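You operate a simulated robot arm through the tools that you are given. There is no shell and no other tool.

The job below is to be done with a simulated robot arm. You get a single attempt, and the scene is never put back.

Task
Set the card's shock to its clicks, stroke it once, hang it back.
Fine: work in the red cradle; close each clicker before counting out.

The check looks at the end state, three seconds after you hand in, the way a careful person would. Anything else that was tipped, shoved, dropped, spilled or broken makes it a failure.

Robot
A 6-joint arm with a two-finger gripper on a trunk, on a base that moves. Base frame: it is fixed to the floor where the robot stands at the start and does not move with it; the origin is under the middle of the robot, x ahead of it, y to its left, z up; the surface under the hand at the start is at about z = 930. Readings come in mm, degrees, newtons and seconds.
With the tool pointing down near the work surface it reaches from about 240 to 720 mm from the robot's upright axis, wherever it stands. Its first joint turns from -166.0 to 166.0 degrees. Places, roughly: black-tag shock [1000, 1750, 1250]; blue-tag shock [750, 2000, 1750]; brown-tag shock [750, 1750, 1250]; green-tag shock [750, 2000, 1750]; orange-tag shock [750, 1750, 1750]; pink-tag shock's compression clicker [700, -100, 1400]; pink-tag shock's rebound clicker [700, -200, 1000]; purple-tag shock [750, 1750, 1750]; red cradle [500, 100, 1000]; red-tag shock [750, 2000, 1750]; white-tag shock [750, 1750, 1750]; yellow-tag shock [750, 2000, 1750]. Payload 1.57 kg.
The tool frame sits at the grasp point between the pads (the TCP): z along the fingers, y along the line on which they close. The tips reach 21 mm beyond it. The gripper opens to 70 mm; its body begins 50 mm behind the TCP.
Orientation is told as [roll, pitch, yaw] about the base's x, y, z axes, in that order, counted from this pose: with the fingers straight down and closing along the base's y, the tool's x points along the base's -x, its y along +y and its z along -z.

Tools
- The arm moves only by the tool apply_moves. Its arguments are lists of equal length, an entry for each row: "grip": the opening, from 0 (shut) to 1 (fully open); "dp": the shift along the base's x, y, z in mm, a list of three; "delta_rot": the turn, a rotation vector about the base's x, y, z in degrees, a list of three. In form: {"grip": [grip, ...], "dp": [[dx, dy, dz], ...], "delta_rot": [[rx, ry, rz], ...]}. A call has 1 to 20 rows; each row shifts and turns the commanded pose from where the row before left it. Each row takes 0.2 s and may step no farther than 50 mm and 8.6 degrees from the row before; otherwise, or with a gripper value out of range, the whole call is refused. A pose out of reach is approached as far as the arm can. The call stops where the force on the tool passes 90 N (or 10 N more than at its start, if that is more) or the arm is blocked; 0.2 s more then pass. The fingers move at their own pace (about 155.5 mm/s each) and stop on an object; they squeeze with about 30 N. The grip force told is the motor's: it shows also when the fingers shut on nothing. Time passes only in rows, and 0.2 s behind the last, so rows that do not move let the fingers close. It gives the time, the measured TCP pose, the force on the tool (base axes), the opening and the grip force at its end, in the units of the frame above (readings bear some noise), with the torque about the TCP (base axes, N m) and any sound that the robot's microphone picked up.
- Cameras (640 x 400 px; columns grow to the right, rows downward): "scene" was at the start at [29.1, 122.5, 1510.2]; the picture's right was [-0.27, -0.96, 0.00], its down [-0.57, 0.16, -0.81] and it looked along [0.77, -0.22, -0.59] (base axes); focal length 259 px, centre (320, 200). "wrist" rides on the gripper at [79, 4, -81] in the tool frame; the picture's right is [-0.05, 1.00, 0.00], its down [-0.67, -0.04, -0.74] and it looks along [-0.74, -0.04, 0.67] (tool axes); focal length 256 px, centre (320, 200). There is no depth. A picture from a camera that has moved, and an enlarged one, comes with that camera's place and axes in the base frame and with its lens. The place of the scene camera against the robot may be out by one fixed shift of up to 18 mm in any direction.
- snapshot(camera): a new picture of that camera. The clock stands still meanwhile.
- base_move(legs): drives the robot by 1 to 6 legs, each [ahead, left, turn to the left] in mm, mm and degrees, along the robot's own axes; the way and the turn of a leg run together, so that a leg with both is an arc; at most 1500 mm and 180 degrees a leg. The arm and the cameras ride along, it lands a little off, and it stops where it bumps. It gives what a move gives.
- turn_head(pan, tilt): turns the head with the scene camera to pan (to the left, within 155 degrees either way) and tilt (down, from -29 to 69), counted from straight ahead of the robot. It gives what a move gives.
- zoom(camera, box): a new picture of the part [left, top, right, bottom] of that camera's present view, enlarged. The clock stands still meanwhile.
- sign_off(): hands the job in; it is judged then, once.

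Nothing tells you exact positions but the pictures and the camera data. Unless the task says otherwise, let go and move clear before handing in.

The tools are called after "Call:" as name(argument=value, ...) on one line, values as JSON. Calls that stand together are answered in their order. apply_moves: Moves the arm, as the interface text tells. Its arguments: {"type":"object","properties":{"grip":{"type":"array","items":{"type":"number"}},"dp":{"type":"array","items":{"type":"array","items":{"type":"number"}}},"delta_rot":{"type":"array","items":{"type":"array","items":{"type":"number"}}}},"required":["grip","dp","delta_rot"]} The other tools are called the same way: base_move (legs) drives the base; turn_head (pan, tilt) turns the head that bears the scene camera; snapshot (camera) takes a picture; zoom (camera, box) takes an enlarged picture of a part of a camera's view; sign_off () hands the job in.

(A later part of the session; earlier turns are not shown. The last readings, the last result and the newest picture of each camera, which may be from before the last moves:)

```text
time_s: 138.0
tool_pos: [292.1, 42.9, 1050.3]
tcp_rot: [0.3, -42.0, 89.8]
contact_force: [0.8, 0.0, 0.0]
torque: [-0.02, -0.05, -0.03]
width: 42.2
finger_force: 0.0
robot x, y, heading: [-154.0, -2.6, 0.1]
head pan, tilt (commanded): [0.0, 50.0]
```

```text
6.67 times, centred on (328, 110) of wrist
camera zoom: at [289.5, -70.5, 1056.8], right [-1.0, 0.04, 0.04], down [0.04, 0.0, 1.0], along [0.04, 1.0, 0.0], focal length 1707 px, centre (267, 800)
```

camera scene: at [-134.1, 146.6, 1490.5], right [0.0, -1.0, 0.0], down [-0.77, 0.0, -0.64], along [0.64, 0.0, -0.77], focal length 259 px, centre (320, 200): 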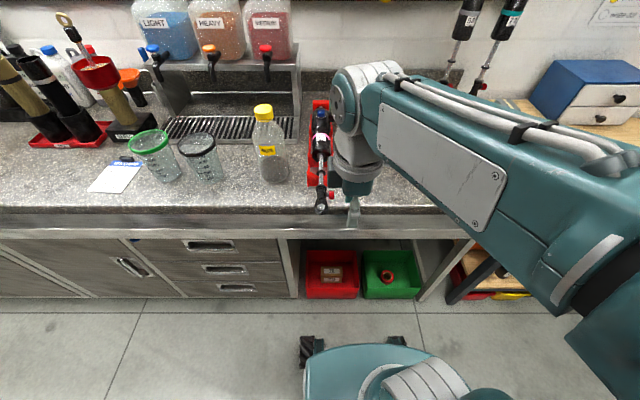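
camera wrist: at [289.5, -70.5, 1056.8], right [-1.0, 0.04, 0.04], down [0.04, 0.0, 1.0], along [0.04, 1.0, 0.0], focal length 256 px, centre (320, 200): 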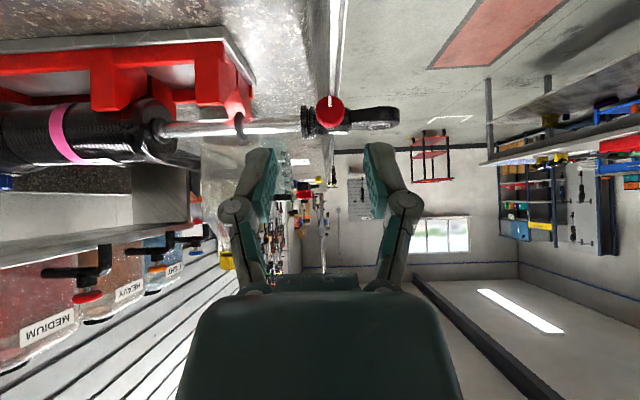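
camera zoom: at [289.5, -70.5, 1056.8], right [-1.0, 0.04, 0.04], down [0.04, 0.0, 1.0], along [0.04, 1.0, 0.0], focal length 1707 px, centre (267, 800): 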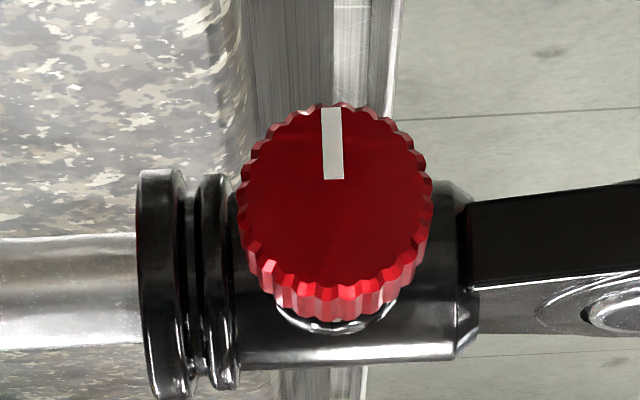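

Pointer straight down: red is closed. Now return, grip at tilt +20°, and turn out one click at a time (negative about y).

Call:
apply_moves(grip=[0.6, 0.6, 0.6, 0.6, 0.6, 0.6, 0.6, 0.6, 0.6, 0.6, 0.6], dp=[[0, 5, 10], [0, 8, 10], [0, 12, 10], [0, 15, 0], [0, 15, 0], [0, 15, 0], [0, 10, 0], [5, 0, 0], [5, 0, 0], [5, 0, -10], [0, 0, 0]], delta_rot=[[-6, 0, 0], [-6, 0, 0], [-6, 0, 0], [-6, 0, 0], [-6, 0, 0], [-6, 0, 0], [-6, 0, 0], [0, 7, 0], [0, 7, 0], [0, 6, 0], [0, 0, 0]])

Call:
zoom(camera="wrist", box=[224, 60, 416, 180])

```text
time_s: 140.4
tool_pos: [306.8, 124.9, 1070.6]
tcp_rot: [20.2, 0.2, 89.9]
contact_force: [-0.2, -0.6, 0.4]
torque: [0.01, -0.02, 0.02]
width: 41.8
finger_force: 0.1
robot x, y, heading: [-156.3, -2.9, -0.1]
head pan, tilt (commanded): [0.0, 50.0]
```

```text
3.33 times, centred on (320, 120) of wrist
camera zoom: at [332.3, 43.4, 1147.8], right [-0.94, 0.06, 0.35], down [0.29, 0.67, 0.68], along [-0.19, 0.74, -0.64], focal length 853 px, centre (320, 467)
```

zoom: 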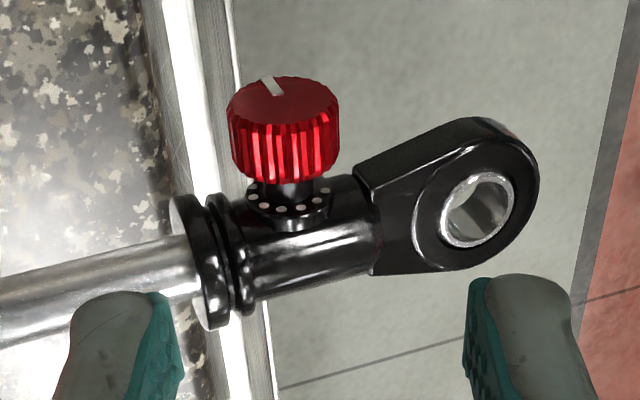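

Call:
apply_moves(grip=[0.6, 0.6, 0.6, 0.6, 0.6, 0.6, 0.6], dp=[[7.3, -1.5, 0], [-5.1, 0, -14], [-5.1, 0, -14], [-5.1, 0, -14], [-5.1, 0, -14], [0, 0, 0], [0, 0, 0]], delta_rot=[[0, 0, 0], [0, 0, 0], [0, 0, 0], [0, 0, 0], [0, 0, 0], [0, 0, 0], [0, 0, 0]])

Call:
zoom(camera="wrist", box=[224, 110, 416, 230])

```text
time_s: 142.0
tool_pos: [295.6, 121.8, 1014.5]
tcp_rot: [20.1, 0.2, 89.9]
contact_force: [-0.6, 0.2, -0.6]
torque: [0.05, -0.01, 0.03]
width: 41.9
finger_force: 0.1
robot x, y, heading: [-154.2, 1.9, -0.2]
head pan, tilt (commanded): [0.0, 50.0]
```

```text
3.33 times, centred on (320, 170) of wrist
camera zoom: at [319.8, 42.4, 1091.8], right [-0.94, 0.06, 0.34], down [0.29, 0.67, 0.69], along [-0.19, 0.74, -0.64], focal length 853 px, centre (320, 300)
```

zoom: 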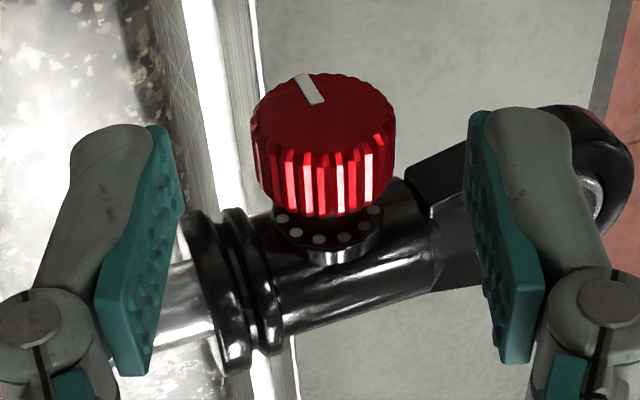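

Call:
apply_moves(grip=[0.6, 0.6, 0.6, 0.4, 0.3, 0, 0], dp=[[-4, 0, -11], [-4, 0.5, -10], [0, 0, 0], [0, 0, 0], [0, 0, 0], [0, 0, 0], [0, 0, 0]], delta_rot=[[0, 0, 0], [0, 0, 0], [0, 0, 0], [0, 0, 0], [0, 0, 0], [0, 0, 0], [0, 0, 0]])

Call:
zoom(camera="wrist", box=[224, 110, 416, 230])

Call:
apply_moves(grip=[0, 0, 0, 0, 0, 0, 0], dp=[[0, 0, 0], [0, 0, 0], [0, 0, 0], [0, 0, 0], [0, 0, 0], [0, 0, 0], [0, 0, 0]], delta_rot=[[0, -7, 0], [0, -7, 0], [0, -7, 0], [0, -7, 0], [0, -7, 0], [0, -3, 0], [0, 0, 0]])

Call:
zoom(camera="wrist", box=[224, 110, 416, 230])

```text
time_s: 143.6
tool_pos: [286.3, 120.7, 993.0]
tcp_rot: [20.3, 0.2, 89.9]
contact_force: [-5.8, -1.8, 4.4]
torque: [0.05, 0.03, -0.15]
width: 20.4
finger_force: 29.9
robot x, y, heading: [-157.3, -4.2, -0.3]
head pan, tilt (commanded): [0.0, 50.0]
```

```text
3.33 times, centred on (320, 170) of wrist
camera zoom: at [312.2, 41.9, 1070.6], right [-0.94, 0.06, 0.34], down [0.29, 0.67, 0.69], along [-0.19, 0.74, -0.64], focal length 853 px, centre (320, 300)
```

zoom: 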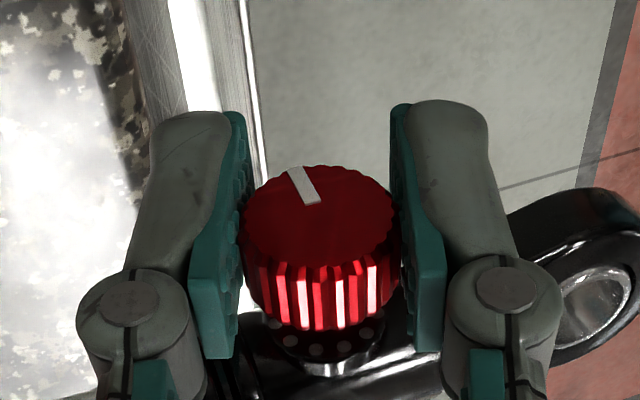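

```text
time_s: 145.2
tool_pos: [285.0, 121.5, 993.7]
tcp_rot: [-17.9, 0.0, 89.9]
contact_force: [-0.8, -2.6, 0.4]
torque: [-0.12, 0.02, -0.15]
width: 20.4
finger_force: 29.8
robot x, y, heading: [-156.9, 0.3, -0.2]
head pan, tilt (commanded): [0.0, 50.0]
```

```text
3.33 times, centred on (320, 170) of wrist
camera zoom: at [258.4, 42.8, 1069.0], right [-0.95, 0.06, -0.31], down [-0.19, 0.67, 0.72], along [0.24, 0.74, -0.62], focal length 853 px, centre (320, 300)
```

zoom: 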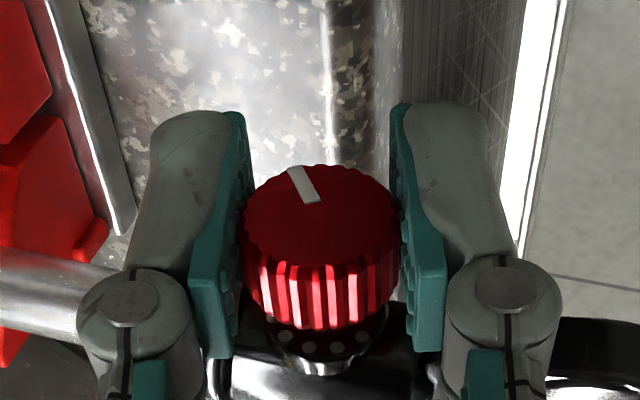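

Call:
apply_moves(grip=[0.4, 0.6, 0.6, 0.6, 0.6, 0.6, 0.6, 0.6, 0.6, 0.4, 0.3, 0, 0], dp=[[0, 0, 0], [0, 0, 0], [0, 0, 0], [0, 0, 0], [0, 0, 0], [0, 0, 0], [0, 0, 0], [0, 0, 0], [0, 0, 0], [0, 0, 0], [0, 0, 0], [0, 0, 0], [0, 0, 0]], delta_rot=[[0, 0, 0], [0, 0, 0], [0, 0, 0], [0, 8, 0], [0, 8, 0], [0, 8, 0], [0, 8, 0], [0, 6, 0], [0, 0, 0], [0, 0, 0], [0, 0, 0], [0, 0, 0], [0, 0, 0]])

Call:
zoom(camera="wrist", box=[224, 110, 416, 230])

```text
time_s: 148.0
tool_pos: [286.4, 121.6, 993.2]
tcp_rot: [20.2, 0.2, 89.9]
contact_force: [3.7, -0.1, -0.5]
torque: [-0.01, 0.01, -0.07]
width: 20.5
finger_force: 29.6
robot x, y, heading: [-156.1, -1.1, -0.3]
head pan, tilt (commanded): [0.0, 50.0]
```

```text
3.33 times, centred on (320, 170) of wrist
camera zoom: at [311.7, 42.5, 1070.8], right [-0.94, 0.06, 0.34], down [0.29, 0.67, 0.69], along [-0.19, 0.74, -0.64], focal length 853 px, centre (320, 300)
```

zoom: 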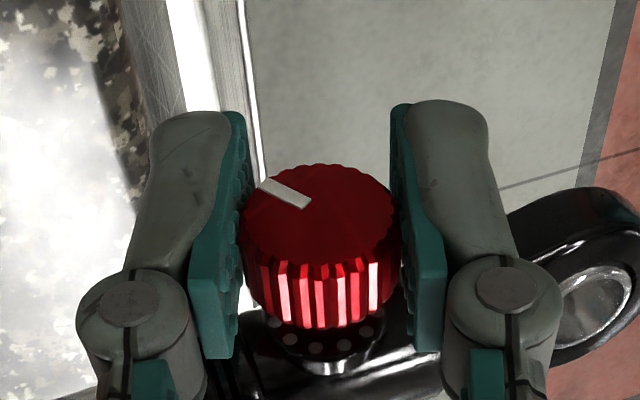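

One click out (pointer ≈ −60°). Second click.

Call:
apply_moves(grip=[0, 0, 0, 0, 0, 0, 0], dp=[[0, 0, 0], [0, 0, 0], [0, 0, 0], [0, 0, 0], [0, 0, 0], [0, 0, 0], [0, 0, 0]], delta_rot=[[0, -7, 0], [0, -7, 0], [0, -7, 0], [0, -7, 0], [0, -6, 0], [0, 0, 0], [0, 0, 0]])

Call:
zoom(camera="wrist", box=[224, 110, 416, 230])

Call:
apply_moves(grip=[0.4, 0.6, 0.6, 0.6, 0.6, 0.6, 0.6], dp=[[0, 0, 0], [0, 0, 0], [0, 0, 0], [-4, -2, 12], [-4, -5, 20], [0, -12, 20], [0, -12, 20]], delta_rot=[[0, 0, 0], [0, 0, 0], [0, 0, 0], [0, 0, 0], [0, 0, 0], [0, 7, 0], [0, 7, 0]])

Call:
apply_moves(grip=[0.6, 0.6, 0.6, 0.6, 0.6, 0.6, 0.6, 0.6], dp=[[3, -10, -5], [3, -10, -5], [2, -8, -5], [0, -8, -5], [0, -8, -5], [0, -3, 0], [0, 0, 0], [0, 0, 0]], delta_rot=[[6, 0, 0], [6, 0, 0], [6, 0, 0], [6, 0, 0], [6, 0, 0], [6, 0, 0], [6, 0, 0], [0, 0, 0]])

Call:
snapshot(camera="wrist")

```text
time_s: 149.6
tool_pos: [285.2, 122.4, 993.4]
tcp_rot: [-13.9, 0.0, 89.9]
contact_force: [-3.2, -2.5, 1.3]
torque: [0.15, 0.04, 0.04]
width: 20.3
finger_force: 29.8
robot x, y, heading: [-157.8, 3.0, -0.2]
head pan, tilt (commanded): [0.0, 50.0]
```

```text
3.33 times, centred on (320, 170) of wrist
camera zoom: at [263.6, 43.2, 1070.8], right [-0.97, 0.06, -0.24], down [-0.14, 0.67, 0.73], along [0.2, 0.74, -0.64], focal length 853 px, centre (320, 300)
```

zoom: 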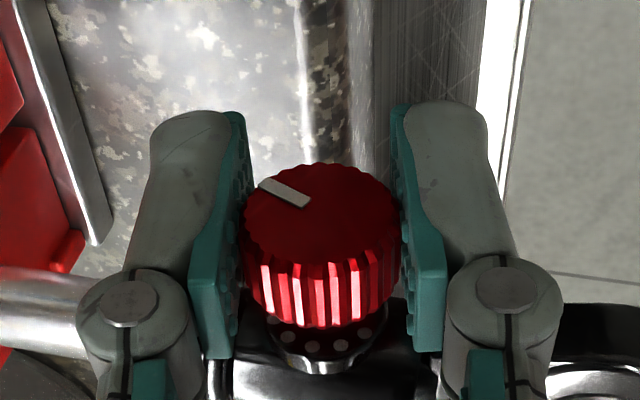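

```text
time_s: 151.2
tool_pos: [278.3, 90.5, 1066.2]
tcp_rot: [0.3, 0.0, 89.8]
contact_force: [-0.3, -0.1, 0.1]
torque: [0.03, -0.01, 0.0]
width: 42.2
finger_force: 0.1
robot x, y, heading: [-156.0, 2.3, -0.2]
head pan, tilt (commanded): [0.0, 50.0]
```

```text
time_s: 153.0
tool_pos: [286.8, 42.9, 1040.4]
tcp_rot: [0.3, -41.9, 89.8]
contact_force: [-0.7, -1.5, 0.4]
torque: [-0.02, -0.01, -0.01]
width: 42.1
finger_force: 0.0
robot x, y, heading: [-156.0, 0.2, -0.2]
head pan, tilt (commanded): [0.0, 50.0]
```

```text
taken
camera wrist: at [284.5, -70.4, 1047.9], right [-1.0, 0.04, 0.04], down [0.04, 0.0, 1.0], along [0.04, 1.0, 0.0], focal length 256 px, centre (320, 200)
```

wrist: 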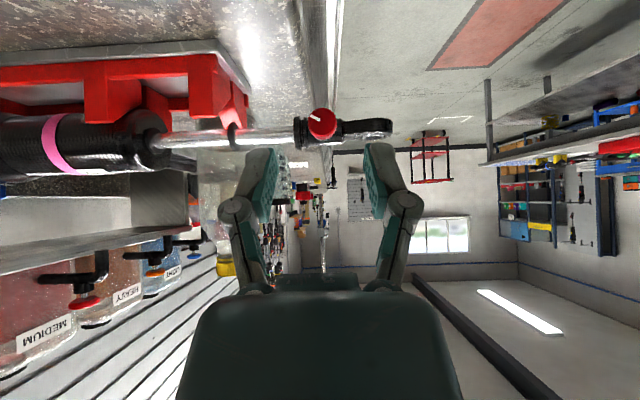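

Call:
zoom(camera="wrist", box=[272, 90, 368, 150])

Call:
zoom(camera="wrist", box=[0, 40, 420, 200])

```text
6.67 times, centred on (320, 120) of wrist
camera zoom: at [284.5, -70.4, 1047.9], right [-1.0, 0.04, 0.04], down [0.04, 0.0, 1.0], along [0.04, 1.0, 0.0], focal length 1707 px, centre (320, 733)
```

zoom: 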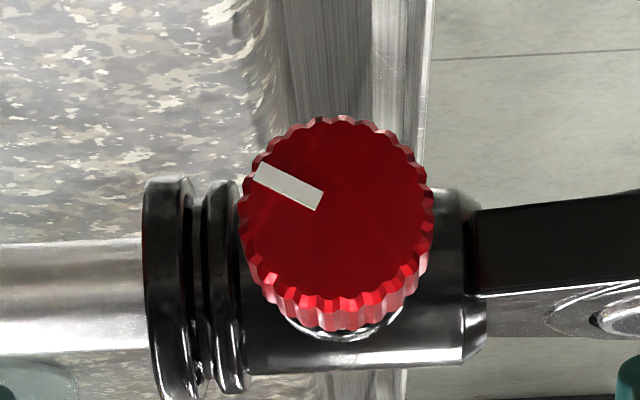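

```text
1.52 times, centred on (210, 120) of wrist
camera zoom: at [284.5, -70.4, 1047.9], right [-1.0, 0.04, 0.04], down [0.04, 0.0, 1.0], along [0.04, 1.0, 0.0], focal length 390 px, centre (488, 322)
```

zoom: 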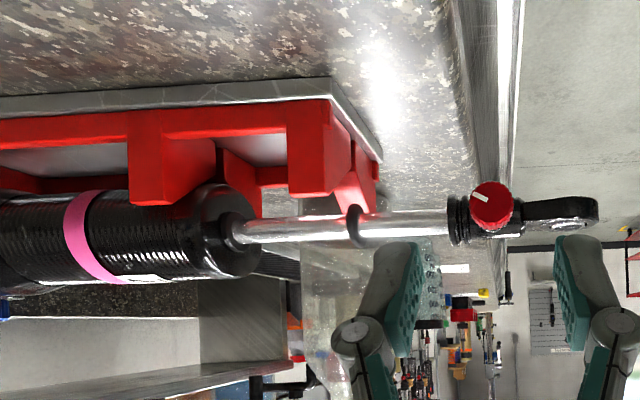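

Red pointer is on the second dot from closed (2 out). Now for the stroke: I'll raise, turn the hand to yaw 0, and position over the lower eye.

Call:
apply_moves(grip=[0.6, 0.6, 0.6, 0.6, 0.6, 0.6, 0.6, 0.6, 0.8, 0.8, 0.8, 0.8, 0.8, 0.8, 0.8, 0.8, 0.8, 0.8, 0.8, 0.8], dp=[[0, 0, 15], [0, 5, 20], [0, 10, 20], [0, 10, 10], [-5, 10, 0], [-10, 10, 0], [-10, 10, 0], [-10, 10, 0], [-8, 10, 0], [0, 10, 0], [0, 10, 0], [0, 5, 0], [0, 5, 0], [0, 0, 0], [0, 0, 0], [0, 0, 0], [0, 0, 0], [0, 0, 0], [0, 0, 0], [0, 0, 0]], delta_rot=[[-6, 0, 0], [-6, 0, 0], [-6, 0, 0], [-6, 0, 0], [-6, 0, 0], [-6, 0, 0], [-6, 0, 0], [0, 0, -7.5], [0, 0, -7.5], [0, 0, -7.5], [0, 0, -7.5], [0, 0, -7.5], [0, 0, -7.5], [0, 0, -7.5], [0, 0, -7.5], [0, 0, -7.5], [0, 0, -7.5], [0, 0, -7.5], [0, 0, -7.3], [0, 0, 0]])

Call:
snapshot(camera="wrist")

Call:
snapshot(camera="scene")

```text
time_s: 157.2
tool_pos: [243.4, 150.2, 1106.3]
tcp_rot: [0.1, 0.2, -0.1]
contact_force: [0.8, 0.5, 0.1]
torque: [0.04, 0.0, 0.01]
width: 55.8
finger_force: 0.1
robot x, y, heading: [-157.0, 2.0, -0.4]
head pan, tilt (commanded): [0.0, 50.0]
```

```text
taken
camera wrist: at [165.4, 153.1, 1186.2], right [0.05, 1.0, 0.0], down [0.67, -0.04, 0.74], along [0.74, -0.04, -0.67], focal length 256 px, centre (320, 200)
```

wrist: 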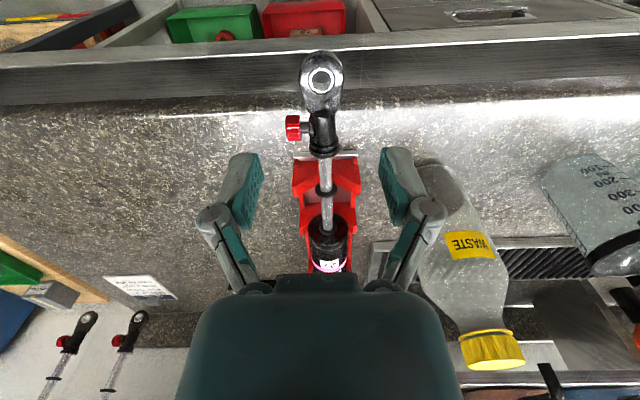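

```text
taken
camera scene: at [-133.5, 147.2, 1490.4], right [0.0, -1.0, 0.0], down [-0.77, 0.0, -0.64], along [0.64, 0.0, -0.77], focal length 259 px, centre (320, 200)
```

scene: 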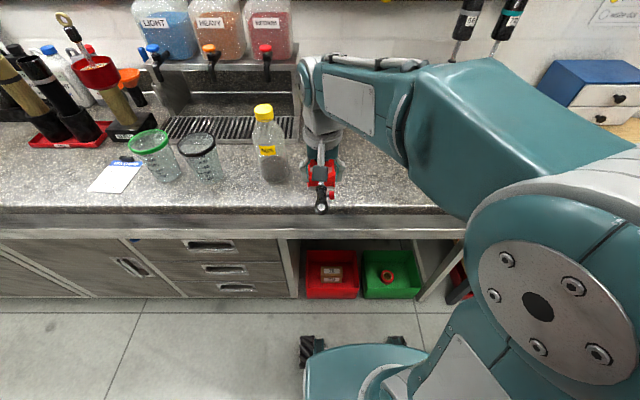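

Aligned over the lower eye. Descend around it.

Call:
apply_moves(grip=[0.8, 0.8, 0.8, 0.8, 0.8, 0.8], dp=[[0, -0.5, -20], [0, 0, -20], [0, 0, -20], [0, 0, -20], [0, 0, -10], [0, 0, 0]], delta_rot=[[0, 0, 0], [0, 0, 0], [0, 0, 0], [0, 0, 0], [0, 0, 0], [0, 0, 0]])

Call:
snapshot(camera="wrist")

Call:
zoom(camera="wrist", box=[200, 100, 440, 250])

```text
time_s: 158.6
tool_pos: [245.0, 148.0, 1013.5]
tcp_rot: [0.1, 0.1, 0.2]
contact_force: [0.3, 1.1, -0.5]
torque: [0.02, 0.0, -0.03]
width: 55.9
finger_force: 0.0
robot x, y, heading: [-156.0, 0.5, -0.5]
head pan, tilt (commanded): [0.0, 50.0]
```

```text
taken
camera wrist: at [166.4, 152.1, 1094.6], right [0.05, 1.0, 0.0], down [0.67, -0.04, 0.74], along [0.74, -0.04, -0.67], focal length 256 px, centre (320, 200)
```

wrist: 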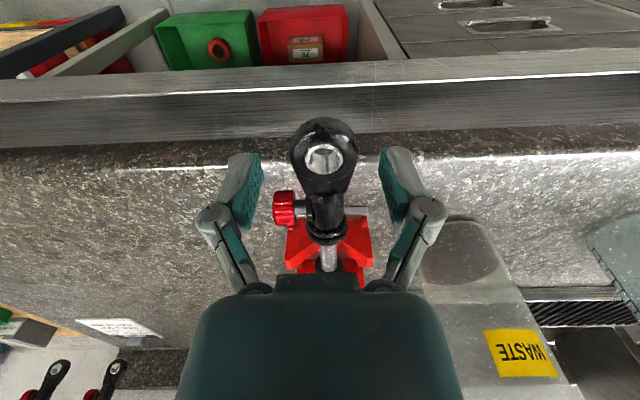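

```text
2.67 times, centred on (320, 175) of wrist
camera zoom: at [166.4, 152.1, 1094.6], right [0.05, 1.0, 0.0], down [0.67, -0.04, 0.74], along [0.74, -0.04, -0.67], focal length 683 px, centre (320, 267)
```

zoom: 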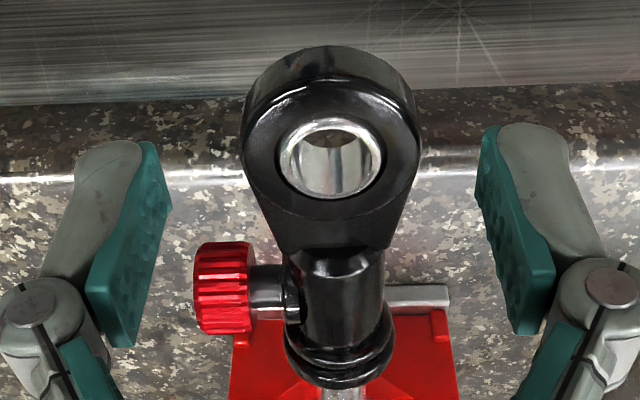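

Call:
apply_moves(grip=[0.8, 0.8, 0.6, 0.4, 0, 0], dp=[[0, 1.7, -12], [0, 0, -10], [0, 0, 0], [0, 0, 0], [0, 0, 0], [0, 0, 0]], delta_rot=[[0, 0, 0], [0, 0, 0], [0, 0, 0], [0, 0, 0], [0, 0, 0], [0, 0, 0]])

Call:
zoom(camera="wrist", box=[200, 100, 440, 250])

```text
time_s: 160.0
tool_pos: [243.4, 150.6, 990.9]
tcp_rot: [0.2, 0.0, 0.1]
contact_force: [-1.2, -2.7, 1.0]
torque: [-0.02, 0.06, -0.2]
width: 29.5
finger_force: 30.0
robot x, y, heading: [-154.3, -1.0, -0.1]
head pan, tilt (commanded): [0.0, 50.0]
```

```text
2.67 times, centred on (320, 175) of wrist
camera zoom: at [166.0, 154.2, 1073.1], right [0.05, 1.0, 0.0], down [0.67, -0.04, 0.74], along [0.74, -0.04, -0.67], focal length 683 px, centre (320, 267)
```

zoom: 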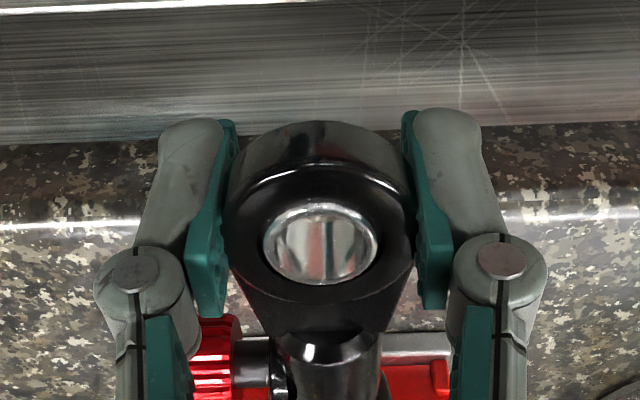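

Pinched at 29.5 mm. Lift slightly (so the red knob clears the near V) and start compressing along +x.

Call:
apply_moves(grip=[0, 0, 0], dp=[[0, 0, 2.5], [0, 0, 2.5], [0, 0, 0]], delta_rot=[[0, 0, 0], [0, 0, 0], [0, 0, 0]])

Call:
apply_moves(grip=[0, 0, 0], dp=[[3, 0, 0], [3, 0, 0], [0, 0, 0]], delta_rot=[[0, 0, 0], [0, 0, 0], [0, 0, 0]])

Call:
zoom(camera="wrist", box=[200, 100, 440, 250])

```text
time_s: 160.8
tool_pos: [243.3, 150.5, 997.9]
tcp_rot: [0.1, 0.1, 0.1]
contact_force: [0.4, 0.4, 0.1]
torque: [-0.01, 0.75, 0.07]
width: 29.0
finger_force: 30.4
robot x, y, heading: [-153.2, 1.8, -0.2]
head pan, tilt (commanded): [0.0, 50.0]
```

```text
time_s: 161.6
tool_pos: [247.0, 149.7, 998.0]
tcp_rot: [0.0, 0.4, 0.0]
contact_force: [-26.9, 0.6, 0.8]
torque: [-0.02, 0.92, 0.02]
width: 29.4
finger_force: 29.9
robot x, y, heading: [-154.2, 1.3, -0.4]
head pan, tilt (commanded): [0.0, 50.0]
```

```text
2.67 times, centred on (320, 175) of wrist
camera zoom: at [168.8, 154.0, 1078.7], right [0.05, 1.0, 0.0], down [0.67, -0.03, 0.74], along [0.74, -0.04, -0.67], focal length 683 px, centre (320, 267)
```

zoom: 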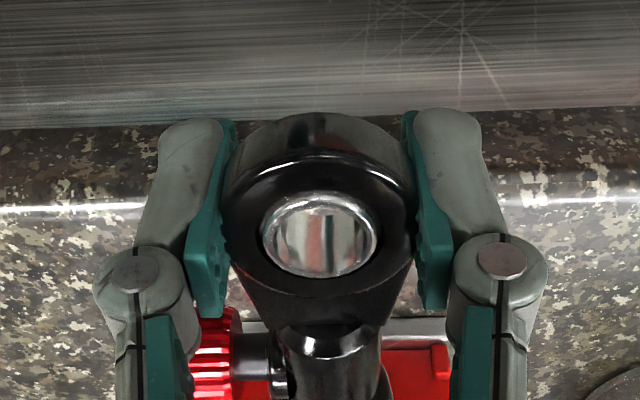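

Resistance is about 27 N. Push further while watching for force and slip.

Call:
apply_moves(grip=[0, 0, 0], dp=[[3, 0, 0], [3, 0, 0], [0, 0, 0]], delta_rot=[[0, 0, 0], [0, 0, 0], [0, 0, 0]])

Call:
apply_moves(grip=[0, 0, 0], dp=[[3, 0, 0], [3, 0, 0], [0, 0, 0]], delta_rot=[[0, 0, 0], [0, 0, 0], [0, 0, 0]])

Call:
zoom(camera="wrist", box=[200, 100, 440, 250])

Call:
zoom(camera="scene", box=[280, 140, 360, 230])

```text
time_s: 162.4
tool_pos: [253.1, 150.3, 999.3]
tcp_rot: [0.0, 0.1, 0.1]
contact_force: [-17.8, 0.2, 0.3]
torque: [-0.05, -0.15, -0.01]
width: 29.4
finger_force: 29.9
robot x, y, heading: [-154.8, -0.4, -0.1]
head pan, tilt (commanded): [0.0, 50.0]
```

```text
time_s: 163.2
tool_pos: [259.6, 149.1, 998.9]
tcp_rot: [0.0, 0.2, 0.2]
contact_force: [-19.6, 1.0, 0.2]
torque: [0.0, 0.25, 0.0]
width: 29.4
finger_force: 29.9
robot x, y, heading: [-155.7, 2.3, -0.5]
head pan, tilt (commanded): [0.0, 50.0]
```

```text
2.67 times, centred on (320, 175) of wrist
camera zoom: at [181.9, 153.7, 1079.0], right [0.05, 1.0, 0.0], down [0.67, -0.04, 0.74], along [0.74, -0.04, -0.67], focal length 683 px, centre (320, 267)
```

zoom: 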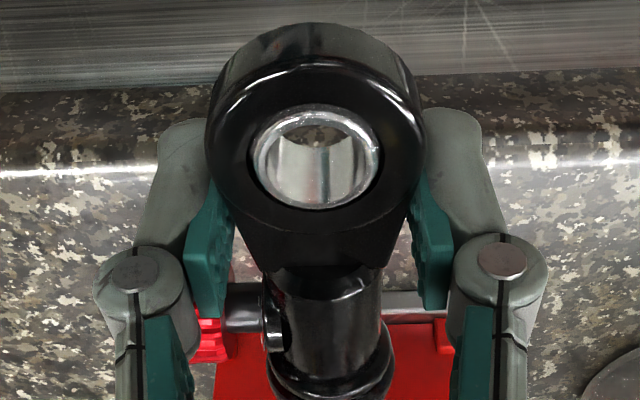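

```text
4.44 times, centred on (320, 185) of scene
camera zoom: at [-134.5, 147.4, 1490.4], right [0.0, -1.0, 0.0], down [-0.77, 0.0, -0.64], along [0.64, 0.0, -0.77], focal length 1151 px, centre (320, 267)
```

zoom: 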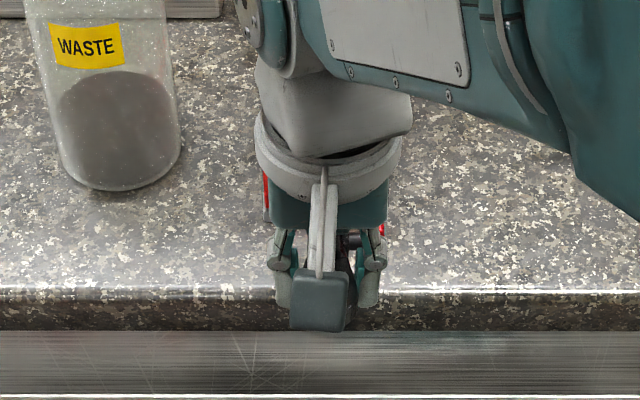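

The pads just slid along the eye (friction too low). I'll push from behind instead: open, rise, move behind the eye, and use the fingertips as a pusher.

Call:
apply_moves(grip=[0.4, 0.8, 0.8, 0.8, 0.8, 0.8, 0.8, 0.5, 0.2, 0.2], dp=[[-1, 0, 0], [-5, 0, 0], [-5, 0, 10], [-5, 0, 20], [-10, 0, 25], [-20, 0, 10], [-17, 0, 0], [0, 0, 0], [0, 0, 0], [0, 0, 0]], delta_rot=[[0, 0, 0], [0, 0, 0], [0, 0, 0], [0, 0, 0], [0, 0, 0], [0, 0, 0], [0, 0, 0], [0, 0, 0], [0, 0, 0], [0, 0, 0]])

Call:
snapshot(camera="wrist")

Call:
snapshot(camera="scene")

```text
time_s: 165.4
tool_pos: [195.3, 151.1, 1064.9]
tcp_rot: [0.0, 0.2, 0.2]
contact_force: [-0.5, 0.7, -0.1]
torque: [-0.02, -0.01, 0.0]
width: 14.1
finger_force: 0.1
robot x, y, heading: [-156.6, -1.6, -0.1]
head pan, tilt (commanded): [0.0, 50.0]
```

```text
taken
camera wrist: at [117.9, 155.2, 1145.9], right [0.05, 1.0, 0.0], down [0.67, -0.04, 0.74], along [0.74, -0.04, -0.67], focal length 256 px, centre (320, 200)
```

wrist: 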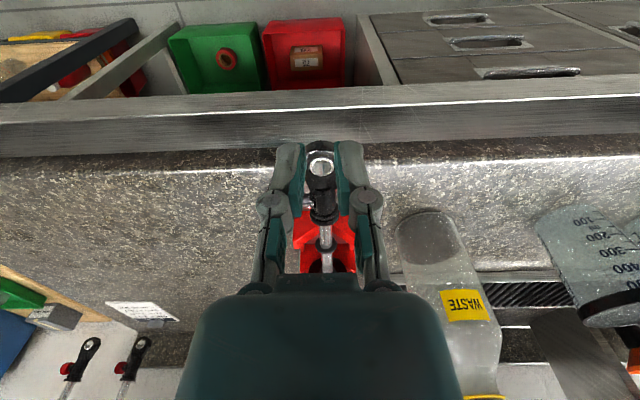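

```text
taken
camera scene: at [-133.8, 147.1, 1490.4], right [0.0, -1.0, 0.0], down [-0.77, 0.0, -0.64], along [0.64, 0.0, -0.77], focal length 259 px, centre (320, 200)
```

scene: 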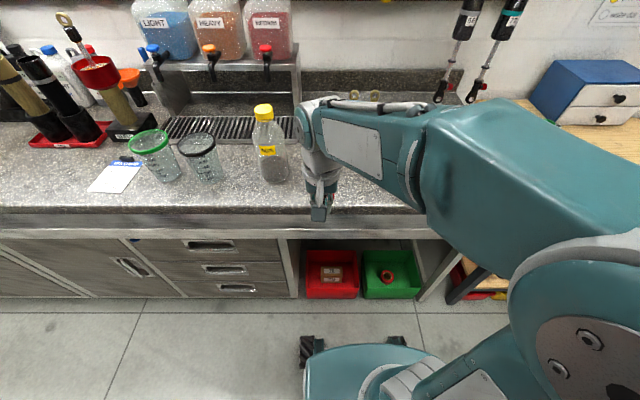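

Call:
apply_moves(grip=[0.2, 0.2, 0.2, 0.2, 0.2, 0.2], dp=[[0, -1, -20], [0, 0, -20], [0, 0, -20], [0, 0, -12], [8, 0, 0], [6, 0, 0]], delta_rot=[[0, 0, 0], [0, 0, 0], [0, 0, 0], [0, 0, 0], [0, 0, 0], [0, 0, 0]])

Call:
zoom(camera="wrist", box=[200, 100, 440, 250])

```text
time_s: 166.8
tool_pos: [212.1, 150.2, 991.5]
tcp_rot: [0.0, 0.1, 0.1]
contact_force: [-0.6, 0.2, 0.1]
torque: [-0.02, 0.02, 0.03]
width: 13.9
finger_force: 0.1
robot x, y, heading: [-156.8, -0.5, 0.0]
head pan, tilt (commanded): [0.0, 50.0]
```

```text
2.67 times, centred on (320, 175) of wrist
camera zoom: at [134.5, 153.8, 1071.7], right [0.05, 1.0, 0.0], down [0.67, -0.04, 0.74], along [0.74, -0.04, -0.67], focal length 683 px, centre (320, 267)
```

zoom: 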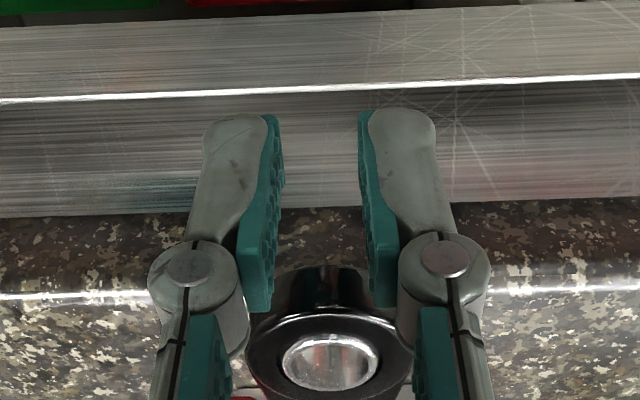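

Centered behind the eye. Push forward gradually.

Call:
apply_moves(grip=[0.2, 0.2, 0.2, 0.2], dp=[[3, 0, 0], [3, 0, 0], [3, 0, 0], [0, 0, 0]], delta_rot=[[0, 0, 0], [0, 0, 0], [0, 0, 0], [0, 0, 0]])

Call:
apply_moves(grip=[0.2, 0.2, 0.2], dp=[[3, 0, 0], [3, 0, 0], [0, 0, 0]], delta_rot=[[0, 0, 0], [0, 0, 0], [0, 0, 0]])

Call:
zoom(camera="wrist", box=[200, 100, 440, 250])

```text
time_s: 167.8
tool_pos: [221.8, 148.7, 991.4]
tcp_rot: [0.0, 0.1, 0.2]
contact_force: [-0.1, -0.1, -1.2]
torque: [-0.01, 0.0, -0.02]
width: 13.9
finger_force: 0.1
robot x, y, heading: [-155.8, 1.1, -0.4]
head pan, tilt (commanded): [0.0, 50.0]
```

```text
time_s: 168.6
tool_pos: [225.8, 150.0, 990.7]
tcp_rot: [0.0, 0.2, 0.0]
contact_force: [-17.2, 3.3, -0.9]
torque: [0.03, 0.02, 0.18]
width: 16.1
finger_force: 1.7
robot x, y, heading: [-153.9, 2.3, -0.3]
head pan, tilt (commanded): [0.0, 50.0]
```

```text
2.67 times, centred on (320, 175) of wrist
camera zoom: at [147.4, 153.6, 1071.8], right [0.05, 1.0, 0.0], down [0.67, -0.03, 0.74], along [0.74, -0.04, -0.67], focal length 683 px, centre (320, 267)
```

zoom: 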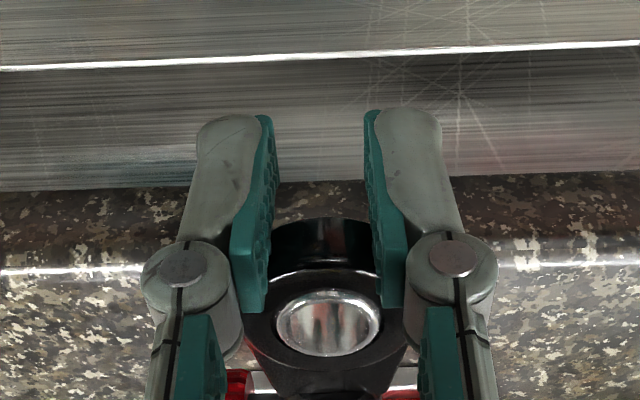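

The fingers are being wedged apart; back off, close them fully, and push with the closed fingertips.

Call:
apply_moves(grip=[0.2, 0.1, 0, 0, 0, 0], dp=[[-8, 0, 0], [-8, 0, 0], [0, 0, 0], [0, 0, 0], [0, 0, 0], [0, 0, 0]], delta_rot=[[0, 0, 0], [0, 0, 0], [0, 0, 0], [0, 0, 0], [0, 0, 0], [0, 0, 0]])

Call:
apply_moves(grip=[0, 0, 0, 0, 0], dp=[[3, 0, 0], [3, 0, 0], [3, 0, 0], [3, 0, 0], [0, 0, 0]], delta_rot=[[0, 0, 0], [0, 0, 0], [0, 0, 0], [0, 0, 0], [0, 0, 0]])

Call:
zoom(camera="wrist", box=[200, 100, 440, 250])

```text
time_s: 170.0
tool_pos: [210.8, 148.9, 990.6]
tcp_rot: [0.0, 0.1, 0.2]
contact_force: [-0.3, 0.3, -1.1]
torque: [0.03, 0.0, 0.01]
width: 0.0
finger_force: 28.6
robot x, y, heading: [-155.9, -0.2, -0.2]
head pan, tilt (commanded): [0.0, 50.0]
```

```text
time_s: 171.2
tool_pos: [221.1, 147.7, 991.0]
tcp_rot: [0.1, 0.2, 0.1]
contact_force: [-8.5, 1.0, 2.6]
torque: [0.01, -0.01, -0.01]
width: 6.1
finger_force: 28.7
robot x, y, heading: [-155.6, 1.1, -0.3]
head pan, tilt (commanded): [0.0, 50.0]
```

```text
2.67 times, centred on (320, 175) of wrist
camera zoom: at [143.1, 152.8, 1072.0], right [0.05, 1.0, 0.0], down [0.67, -0.04, 0.74], along [0.74, -0.04, -0.67], focal length 683 px, centre (320, 267)
```

zoom: 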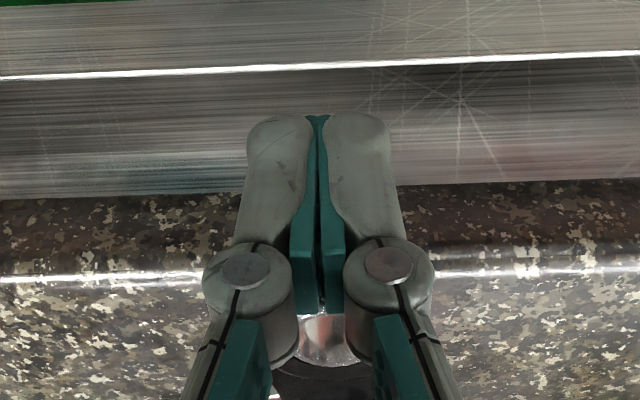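

Still prying apart. Better to push with the fingers' closing axis along x (yaw 90°), so the push can't open them. Back off and rotate.

Call:
apply_moves(grip=[0, 0, 0, 0, 0, 0, 0, 0, 0, 0, 0, 0, 0, 0, 0, 0], dp=[[-10, 0, 0], [-15, 0, 15], [-15, 0, 20], [0, 0, 0], [0, 0, 0], [0, 0, 0], [0, 0, 0], [0, 0, 0], [0, 0, 0], [0, 0, 0], [0, 0, 0], [0, 0, 0], [0, 0, 0], [0, 0, 0], [0, 0, 0], [0, 0, 0]], delta_rot=[[0, 0, 0], [0, 0, 0], [0, 0, 0], [0, 0, 7.5], [0, 0, 7.5], [0, 0, 7.5], [0, 0, 7.5], [0, 0, 7.5], [0, 0, 7.5], [0, 0, 7.5], [0, 0, 7.5], [0, 0, 7.5], [0, 0, 7.5], [0, 0, 7.5], [0, 0, 7.4], [0, 0, 0]])

Call:
snapshot(camera="wrist")

```text
time_s: 174.6
tool_pos: [182.2, 149.4, 1026.5]
tcp_rot: [0.2, 0.1, 90.0]
contact_force: [-0.4, -0.1, 0.0]
torque: [-0.01, -0.02, -0.02]
width: 0.0
finger_force: 28.5
robot x, y, heading: [-154.9, -1.7, -0.2]
head pan, tilt (commanded): [0.0, 50.0]
```

```text
taken
camera wrist: at [180.3, 70.3, 1107.3], right [-1.0, 0.05, 0.0], down [0.04, 0.67, 0.74], along [0.04, 0.74, -0.67], focal length 256 px, centre (320, 200)
```

wrist: 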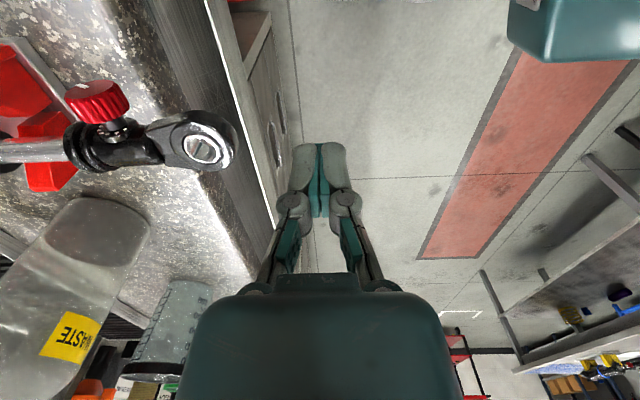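

Call:
apply_moves(grip=[0, 0, 0, 0, 0], dp=[[0, 0.3, -18], [0, 0, -17], [12, 0, 0], [10, 0, 0], [0, 0, 0]], delta_rot=[[0, 0, 0], [0, 0, 0], [0, 0, 0], [0, 0, 0], [0, 0, 0]])

Call:
snapshot(camera="wrist")

Call:
apply_moves(grip=[0, 0, 0, 0], dp=[[3, 0, 0], [3, 0, 0], [3, 0, 0], [0, 0, 0]], delta_rot=[[0, 0, 0], [0, 0, 0], [0, 0, 0], [0, 0, 0]])

Call:
snapshot(camera="wrist")

```text
time_s: 175.8
tool_pos: [203.8, 150.1, 991.9]
tcp_rot: [0.3, 0.1, 90.0]
contact_force: [-0.7, -0.8, 0.3]
torque: [0.01, 0.02, 0.03]
width: 0.0
finger_force: 28.9
robot x, y, heading: [-159.1, -1.8, -0.3]
head pan, tilt (commanded): [0.0, 50.0]
```

```text
taken
camera wrist: at [202.0, 70.7, 1072.4], right [-1.0, 0.05, 0.0], down [0.04, 0.67, 0.74], along [0.04, 0.74, -0.67], focal length 256 px, centre (320, 200)
```

wrist: 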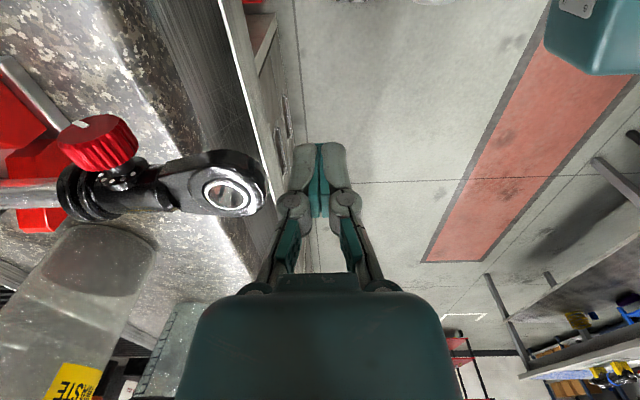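

```text
time_s: 176.8
tool_pos: [214.0, 150.0, 991.9]
tcp_rot: [0.2, 0.2, 90.0]
contact_force: [-0.7, 0.3, -0.6]
torque: [0.02, 0.03, 0.01]
width: 0.0
finger_force: 28.6
robot x, y, heading: [-155.5, 0.5, -0.2]
head pan, tilt (commanded): [0.0, 50.0]
```

```text
taken
camera wrist: at [211.5, 70.4, 1072.3], right [-1.0, 0.05, 0.0], down [0.04, 0.67, 0.74], along [0.04, 0.74, -0.67], focal length 256 px, centre (320, 200)
```

wrist: 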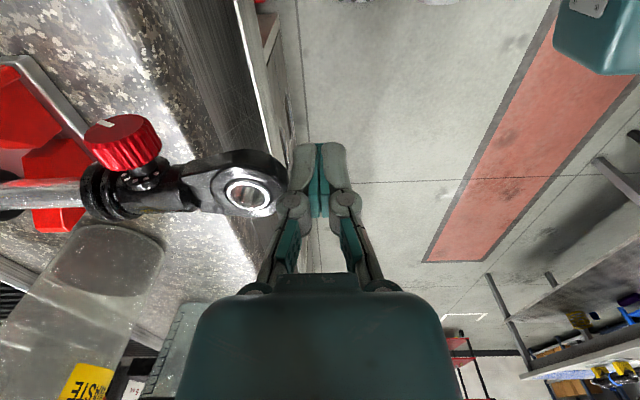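

Call:
apply_moves(grip=[0, 0, 0, 0], dp=[[2, 0, 0], [2, 0, 0], [2, 0, 0], [0, 0, 0]], delta_rot=[[0, 0, 0], [0, 0, 0], [0, 0, 0], [0, 0, 0]])

Call:
apply_moves(grip=[0, 0, 0, 0], dp=[[2, 0, 0], [2, 0, 0], [2, 0, 0], [0, 0, 0]], delta_rot=[[0, 0, 0], [0, 0, 0], [0, 0, 0], [0, 0, 0]])

Call:
snapshot(camera="wrist")

```text
time_s: 177.8
tool_pos: [217.3, 148.8, 991.0]
tcp_rot: [0.2, 0.1, 90.0]
contact_force: [-27.8, 3.0, 0.9]
torque: [-0.01, -0.02, 0.05]
width: 0.0
finger_force: 28.3
robot x, y, heading: [-155.1, -0.7, -0.3]
head pan, tilt (commanded): [0.0, 50.0]
```

```text
time_s: 178.8
tool_pos: [223.4, 148.4, 991.5]
tcp_rot: [0.1, 0.1, 89.9]
contact_force: [-26.8, -2.2, 1.3]
torque: [0.01, -0.04, 0.01]
width: 0.1
finger_force: 28.2
robot x, y, heading: [-154.7, -1.7, -0.6]
head pan, tilt (commanded): [0.0, 50.0]
```

```text
taken
camera wrist: at [221.1, 69.3, 1072.3], right [-1.0, 0.05, 0.0], down [0.04, 0.67, 0.74], along [0.04, 0.74, -0.67], focal length 256 px, centre (320, 200)
```

wrist: 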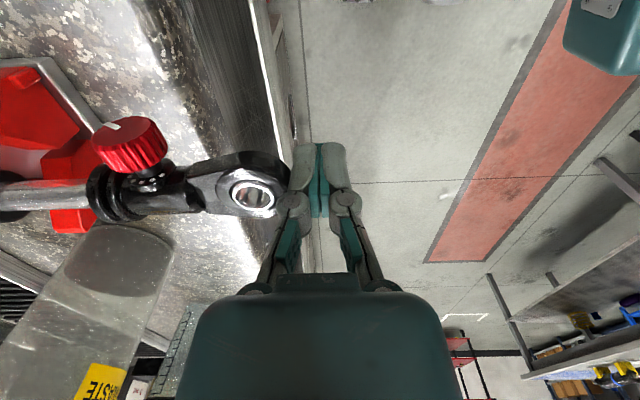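

The shaft is moving under a steady ~27 N. Continue the compression, lifting slightly to help the red knob clear the near V.

Call:
apply_moves(grip=[0, 0, 0, 0, 0, 0, 0, 0, 0, 0], dp=[[3, 0.2, 0.5], [3, 0.2, 0.5], [3, 0.2, 0.5], [3, 0, 0.5], [3, 0, 0.5], [3, 0, 0.5], [3, 0, 0.5], [3, 0, 0.5], [3, 0, 0], [0, 0, 0]], delta_rot=[[0, 0, 0], [0, 0, 0], [0, 0, 0], [0, 0, 0], [0, 0, 0], [0, 0, 0], [0, 0, 0], [0, 0, 0], [0, 0, 0], [0, 0, 0]])

Call:
snapshot(camera="wrist")

Call:
turn_head(pan=-5, tilt=42)

Call:
snapshot(camera="scene")

```text
time_s: 181.0
tool_pos: [250.6, 149.5, 995.9]
tcp_rot: [0.3, 0.3, 90.0]
contact_force: [-28.8, 0.5, -5.0]
torque: [-0.01, 0.06, 0.03]
width: 0.1
finger_force: 28.3
robot x, y, heading: [-156.9, 0.5, -0.3]
head pan, tilt (commanded): [0.0, 50.0]
```

```text
taken
camera wrist: at [248.9, 70.0, 1076.9], right [-1.0, 0.05, 0.0], down [0.04, 0.67, 0.74], along [0.04, 0.74, -0.67], focal length 256 px, centre (320, 200)
```

wrist: 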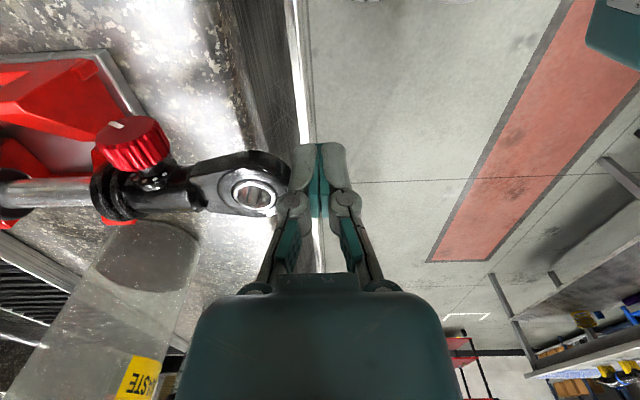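

```text
time_s: 181.7
tool_pos: [250.7, 149.5, 995.0]
tcp_rot: [0.3, 0.2, 89.8]
contact_force: [-26.1, 0.6, -5.5]
torque: [0.01, 0.08, 0.03]
width: 0.0
finger_force: 28.7
robot x, y, heading: [-155.6, 1.3, -0.5]
head pan, tilt (commanded): [-5.0, 42.0]
```

```text
taken
camera scene: at [-128.6, 140.1, 1501.6], right [-0.09, -1.0, 0.0], down [-0.67, 0.06, -0.74], along [0.74, -0.07, -0.67], focal length 259 px, centre (320, 200)
```

scene: 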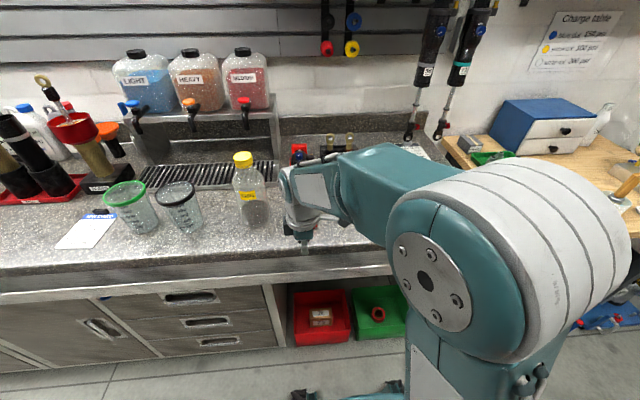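

Call:
apply_moves(grip=[0, 0, 0, 0, 0, 0, 0, 0, 0], dp=[[3, 0, 0], [3, 0, 0], [3, 0, 0], [3, 0, 0], [3, 0, 0], [3, 0, 0], [3, 0, 0], [3, 0, 0], [0, 0, 0]], delta_rot=[[0, 0, 0], [0, 0, 0], [0, 0, 0], [0, 0, 0], [0, 0, 0], [0, 0, 0], [0, 0, 0], [0, 0, 0], [0, 0, 0]])

Call:
snapshot(camera="wrist")

Call:
zoom(camera="wrist", box=[0, 80, 200, 250])

```text
time_s: 183.7
tool_pos: [275.3, 149.4, 995.7]
tcp_rot: [0.3, 0.2, 90.0]
contact_force: [-30.1, -2.2, -3.4]
torque: [-0.01, 0.11, 0.03]
width: 0.2
finger_force: 29.0
robot x, y, heading: [-160.0, -1.2, -0.2]
head pan, tilt (commanded): [-5.0, 42.0]
```

```text
taken
camera wrist: at [272.7, 70.2, 1076.8], right [-1.0, 0.05, 0.01], down [0.04, 0.67, 0.74], along [0.04, 0.74, -0.67], focal length 256 px, centre (320, 200)
```

wrist: 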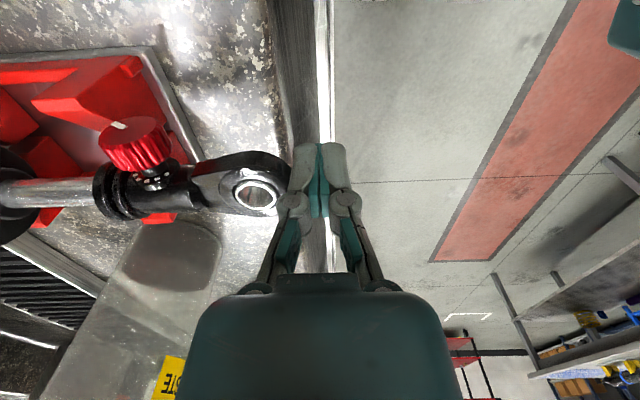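

```text
2.35 times, centred on (100, 165) of wrist
camera zoom: at [272.7, 70.2, 1076.8], right [-1.0, 0.05, 0.01], down [0.04, 0.67, 0.74], along [0.04, 0.74, -0.67], focal length 602 px, centre (838, 282)
```

zoom: 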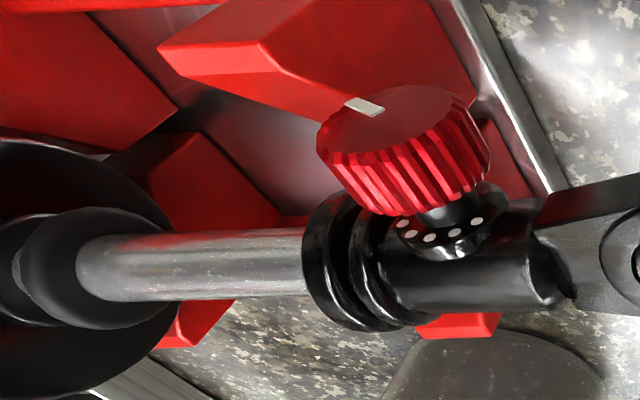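

Stroke is ~57 mm so far, ring near the body. Continue carefully past the near V.

Call:
apply_moves(grip=[0, 0, 0, 0, 0, 0, 0], dp=[[2, 0, 0.3], [2, 0, 0.3], [2, 0, 0.3], [2, 0, 0.3], [2, 0, 0], [2, 0, 0], [0, 0, 0]], delta_rot=[[0, 0, 0], [0, 0, 0], [0, 0, 0], [0, 0, 0], [0, 0, 0], [0, 0, 0], [0, 0, 0]])

Call:
zoom(camera="wrist", box=[0, 80, 200, 250])

```text
time_s: 185.3
tool_pos: [286.2, 148.7, 996.1]
tcp_rot: [0.4, 0.2, 89.9]
contact_force: [-30.0, -2.2, -0.8]
torque: [0.01, 0.08, 0.04]
width: 0.0
finger_force: 28.1
robot x, y, heading: [-155.5, -1.6, -0.1]
head pan, tilt (commanded): [-5.0, 42.0]
```

```text
2.35 times, centred on (100, 165) of wrist
camera zoom: at [284.1, 69.9, 1076.7], right [-1.0, 0.05, 0.0], down [0.04, 0.67, 0.74], along [0.04, 0.74, -0.67], focal length 602 px, centre (838, 282)
```

zoom: 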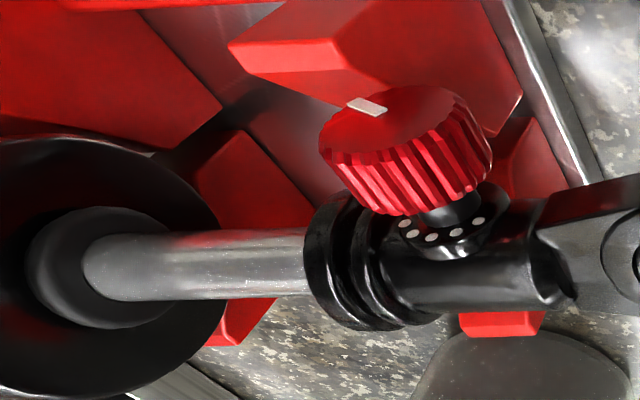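

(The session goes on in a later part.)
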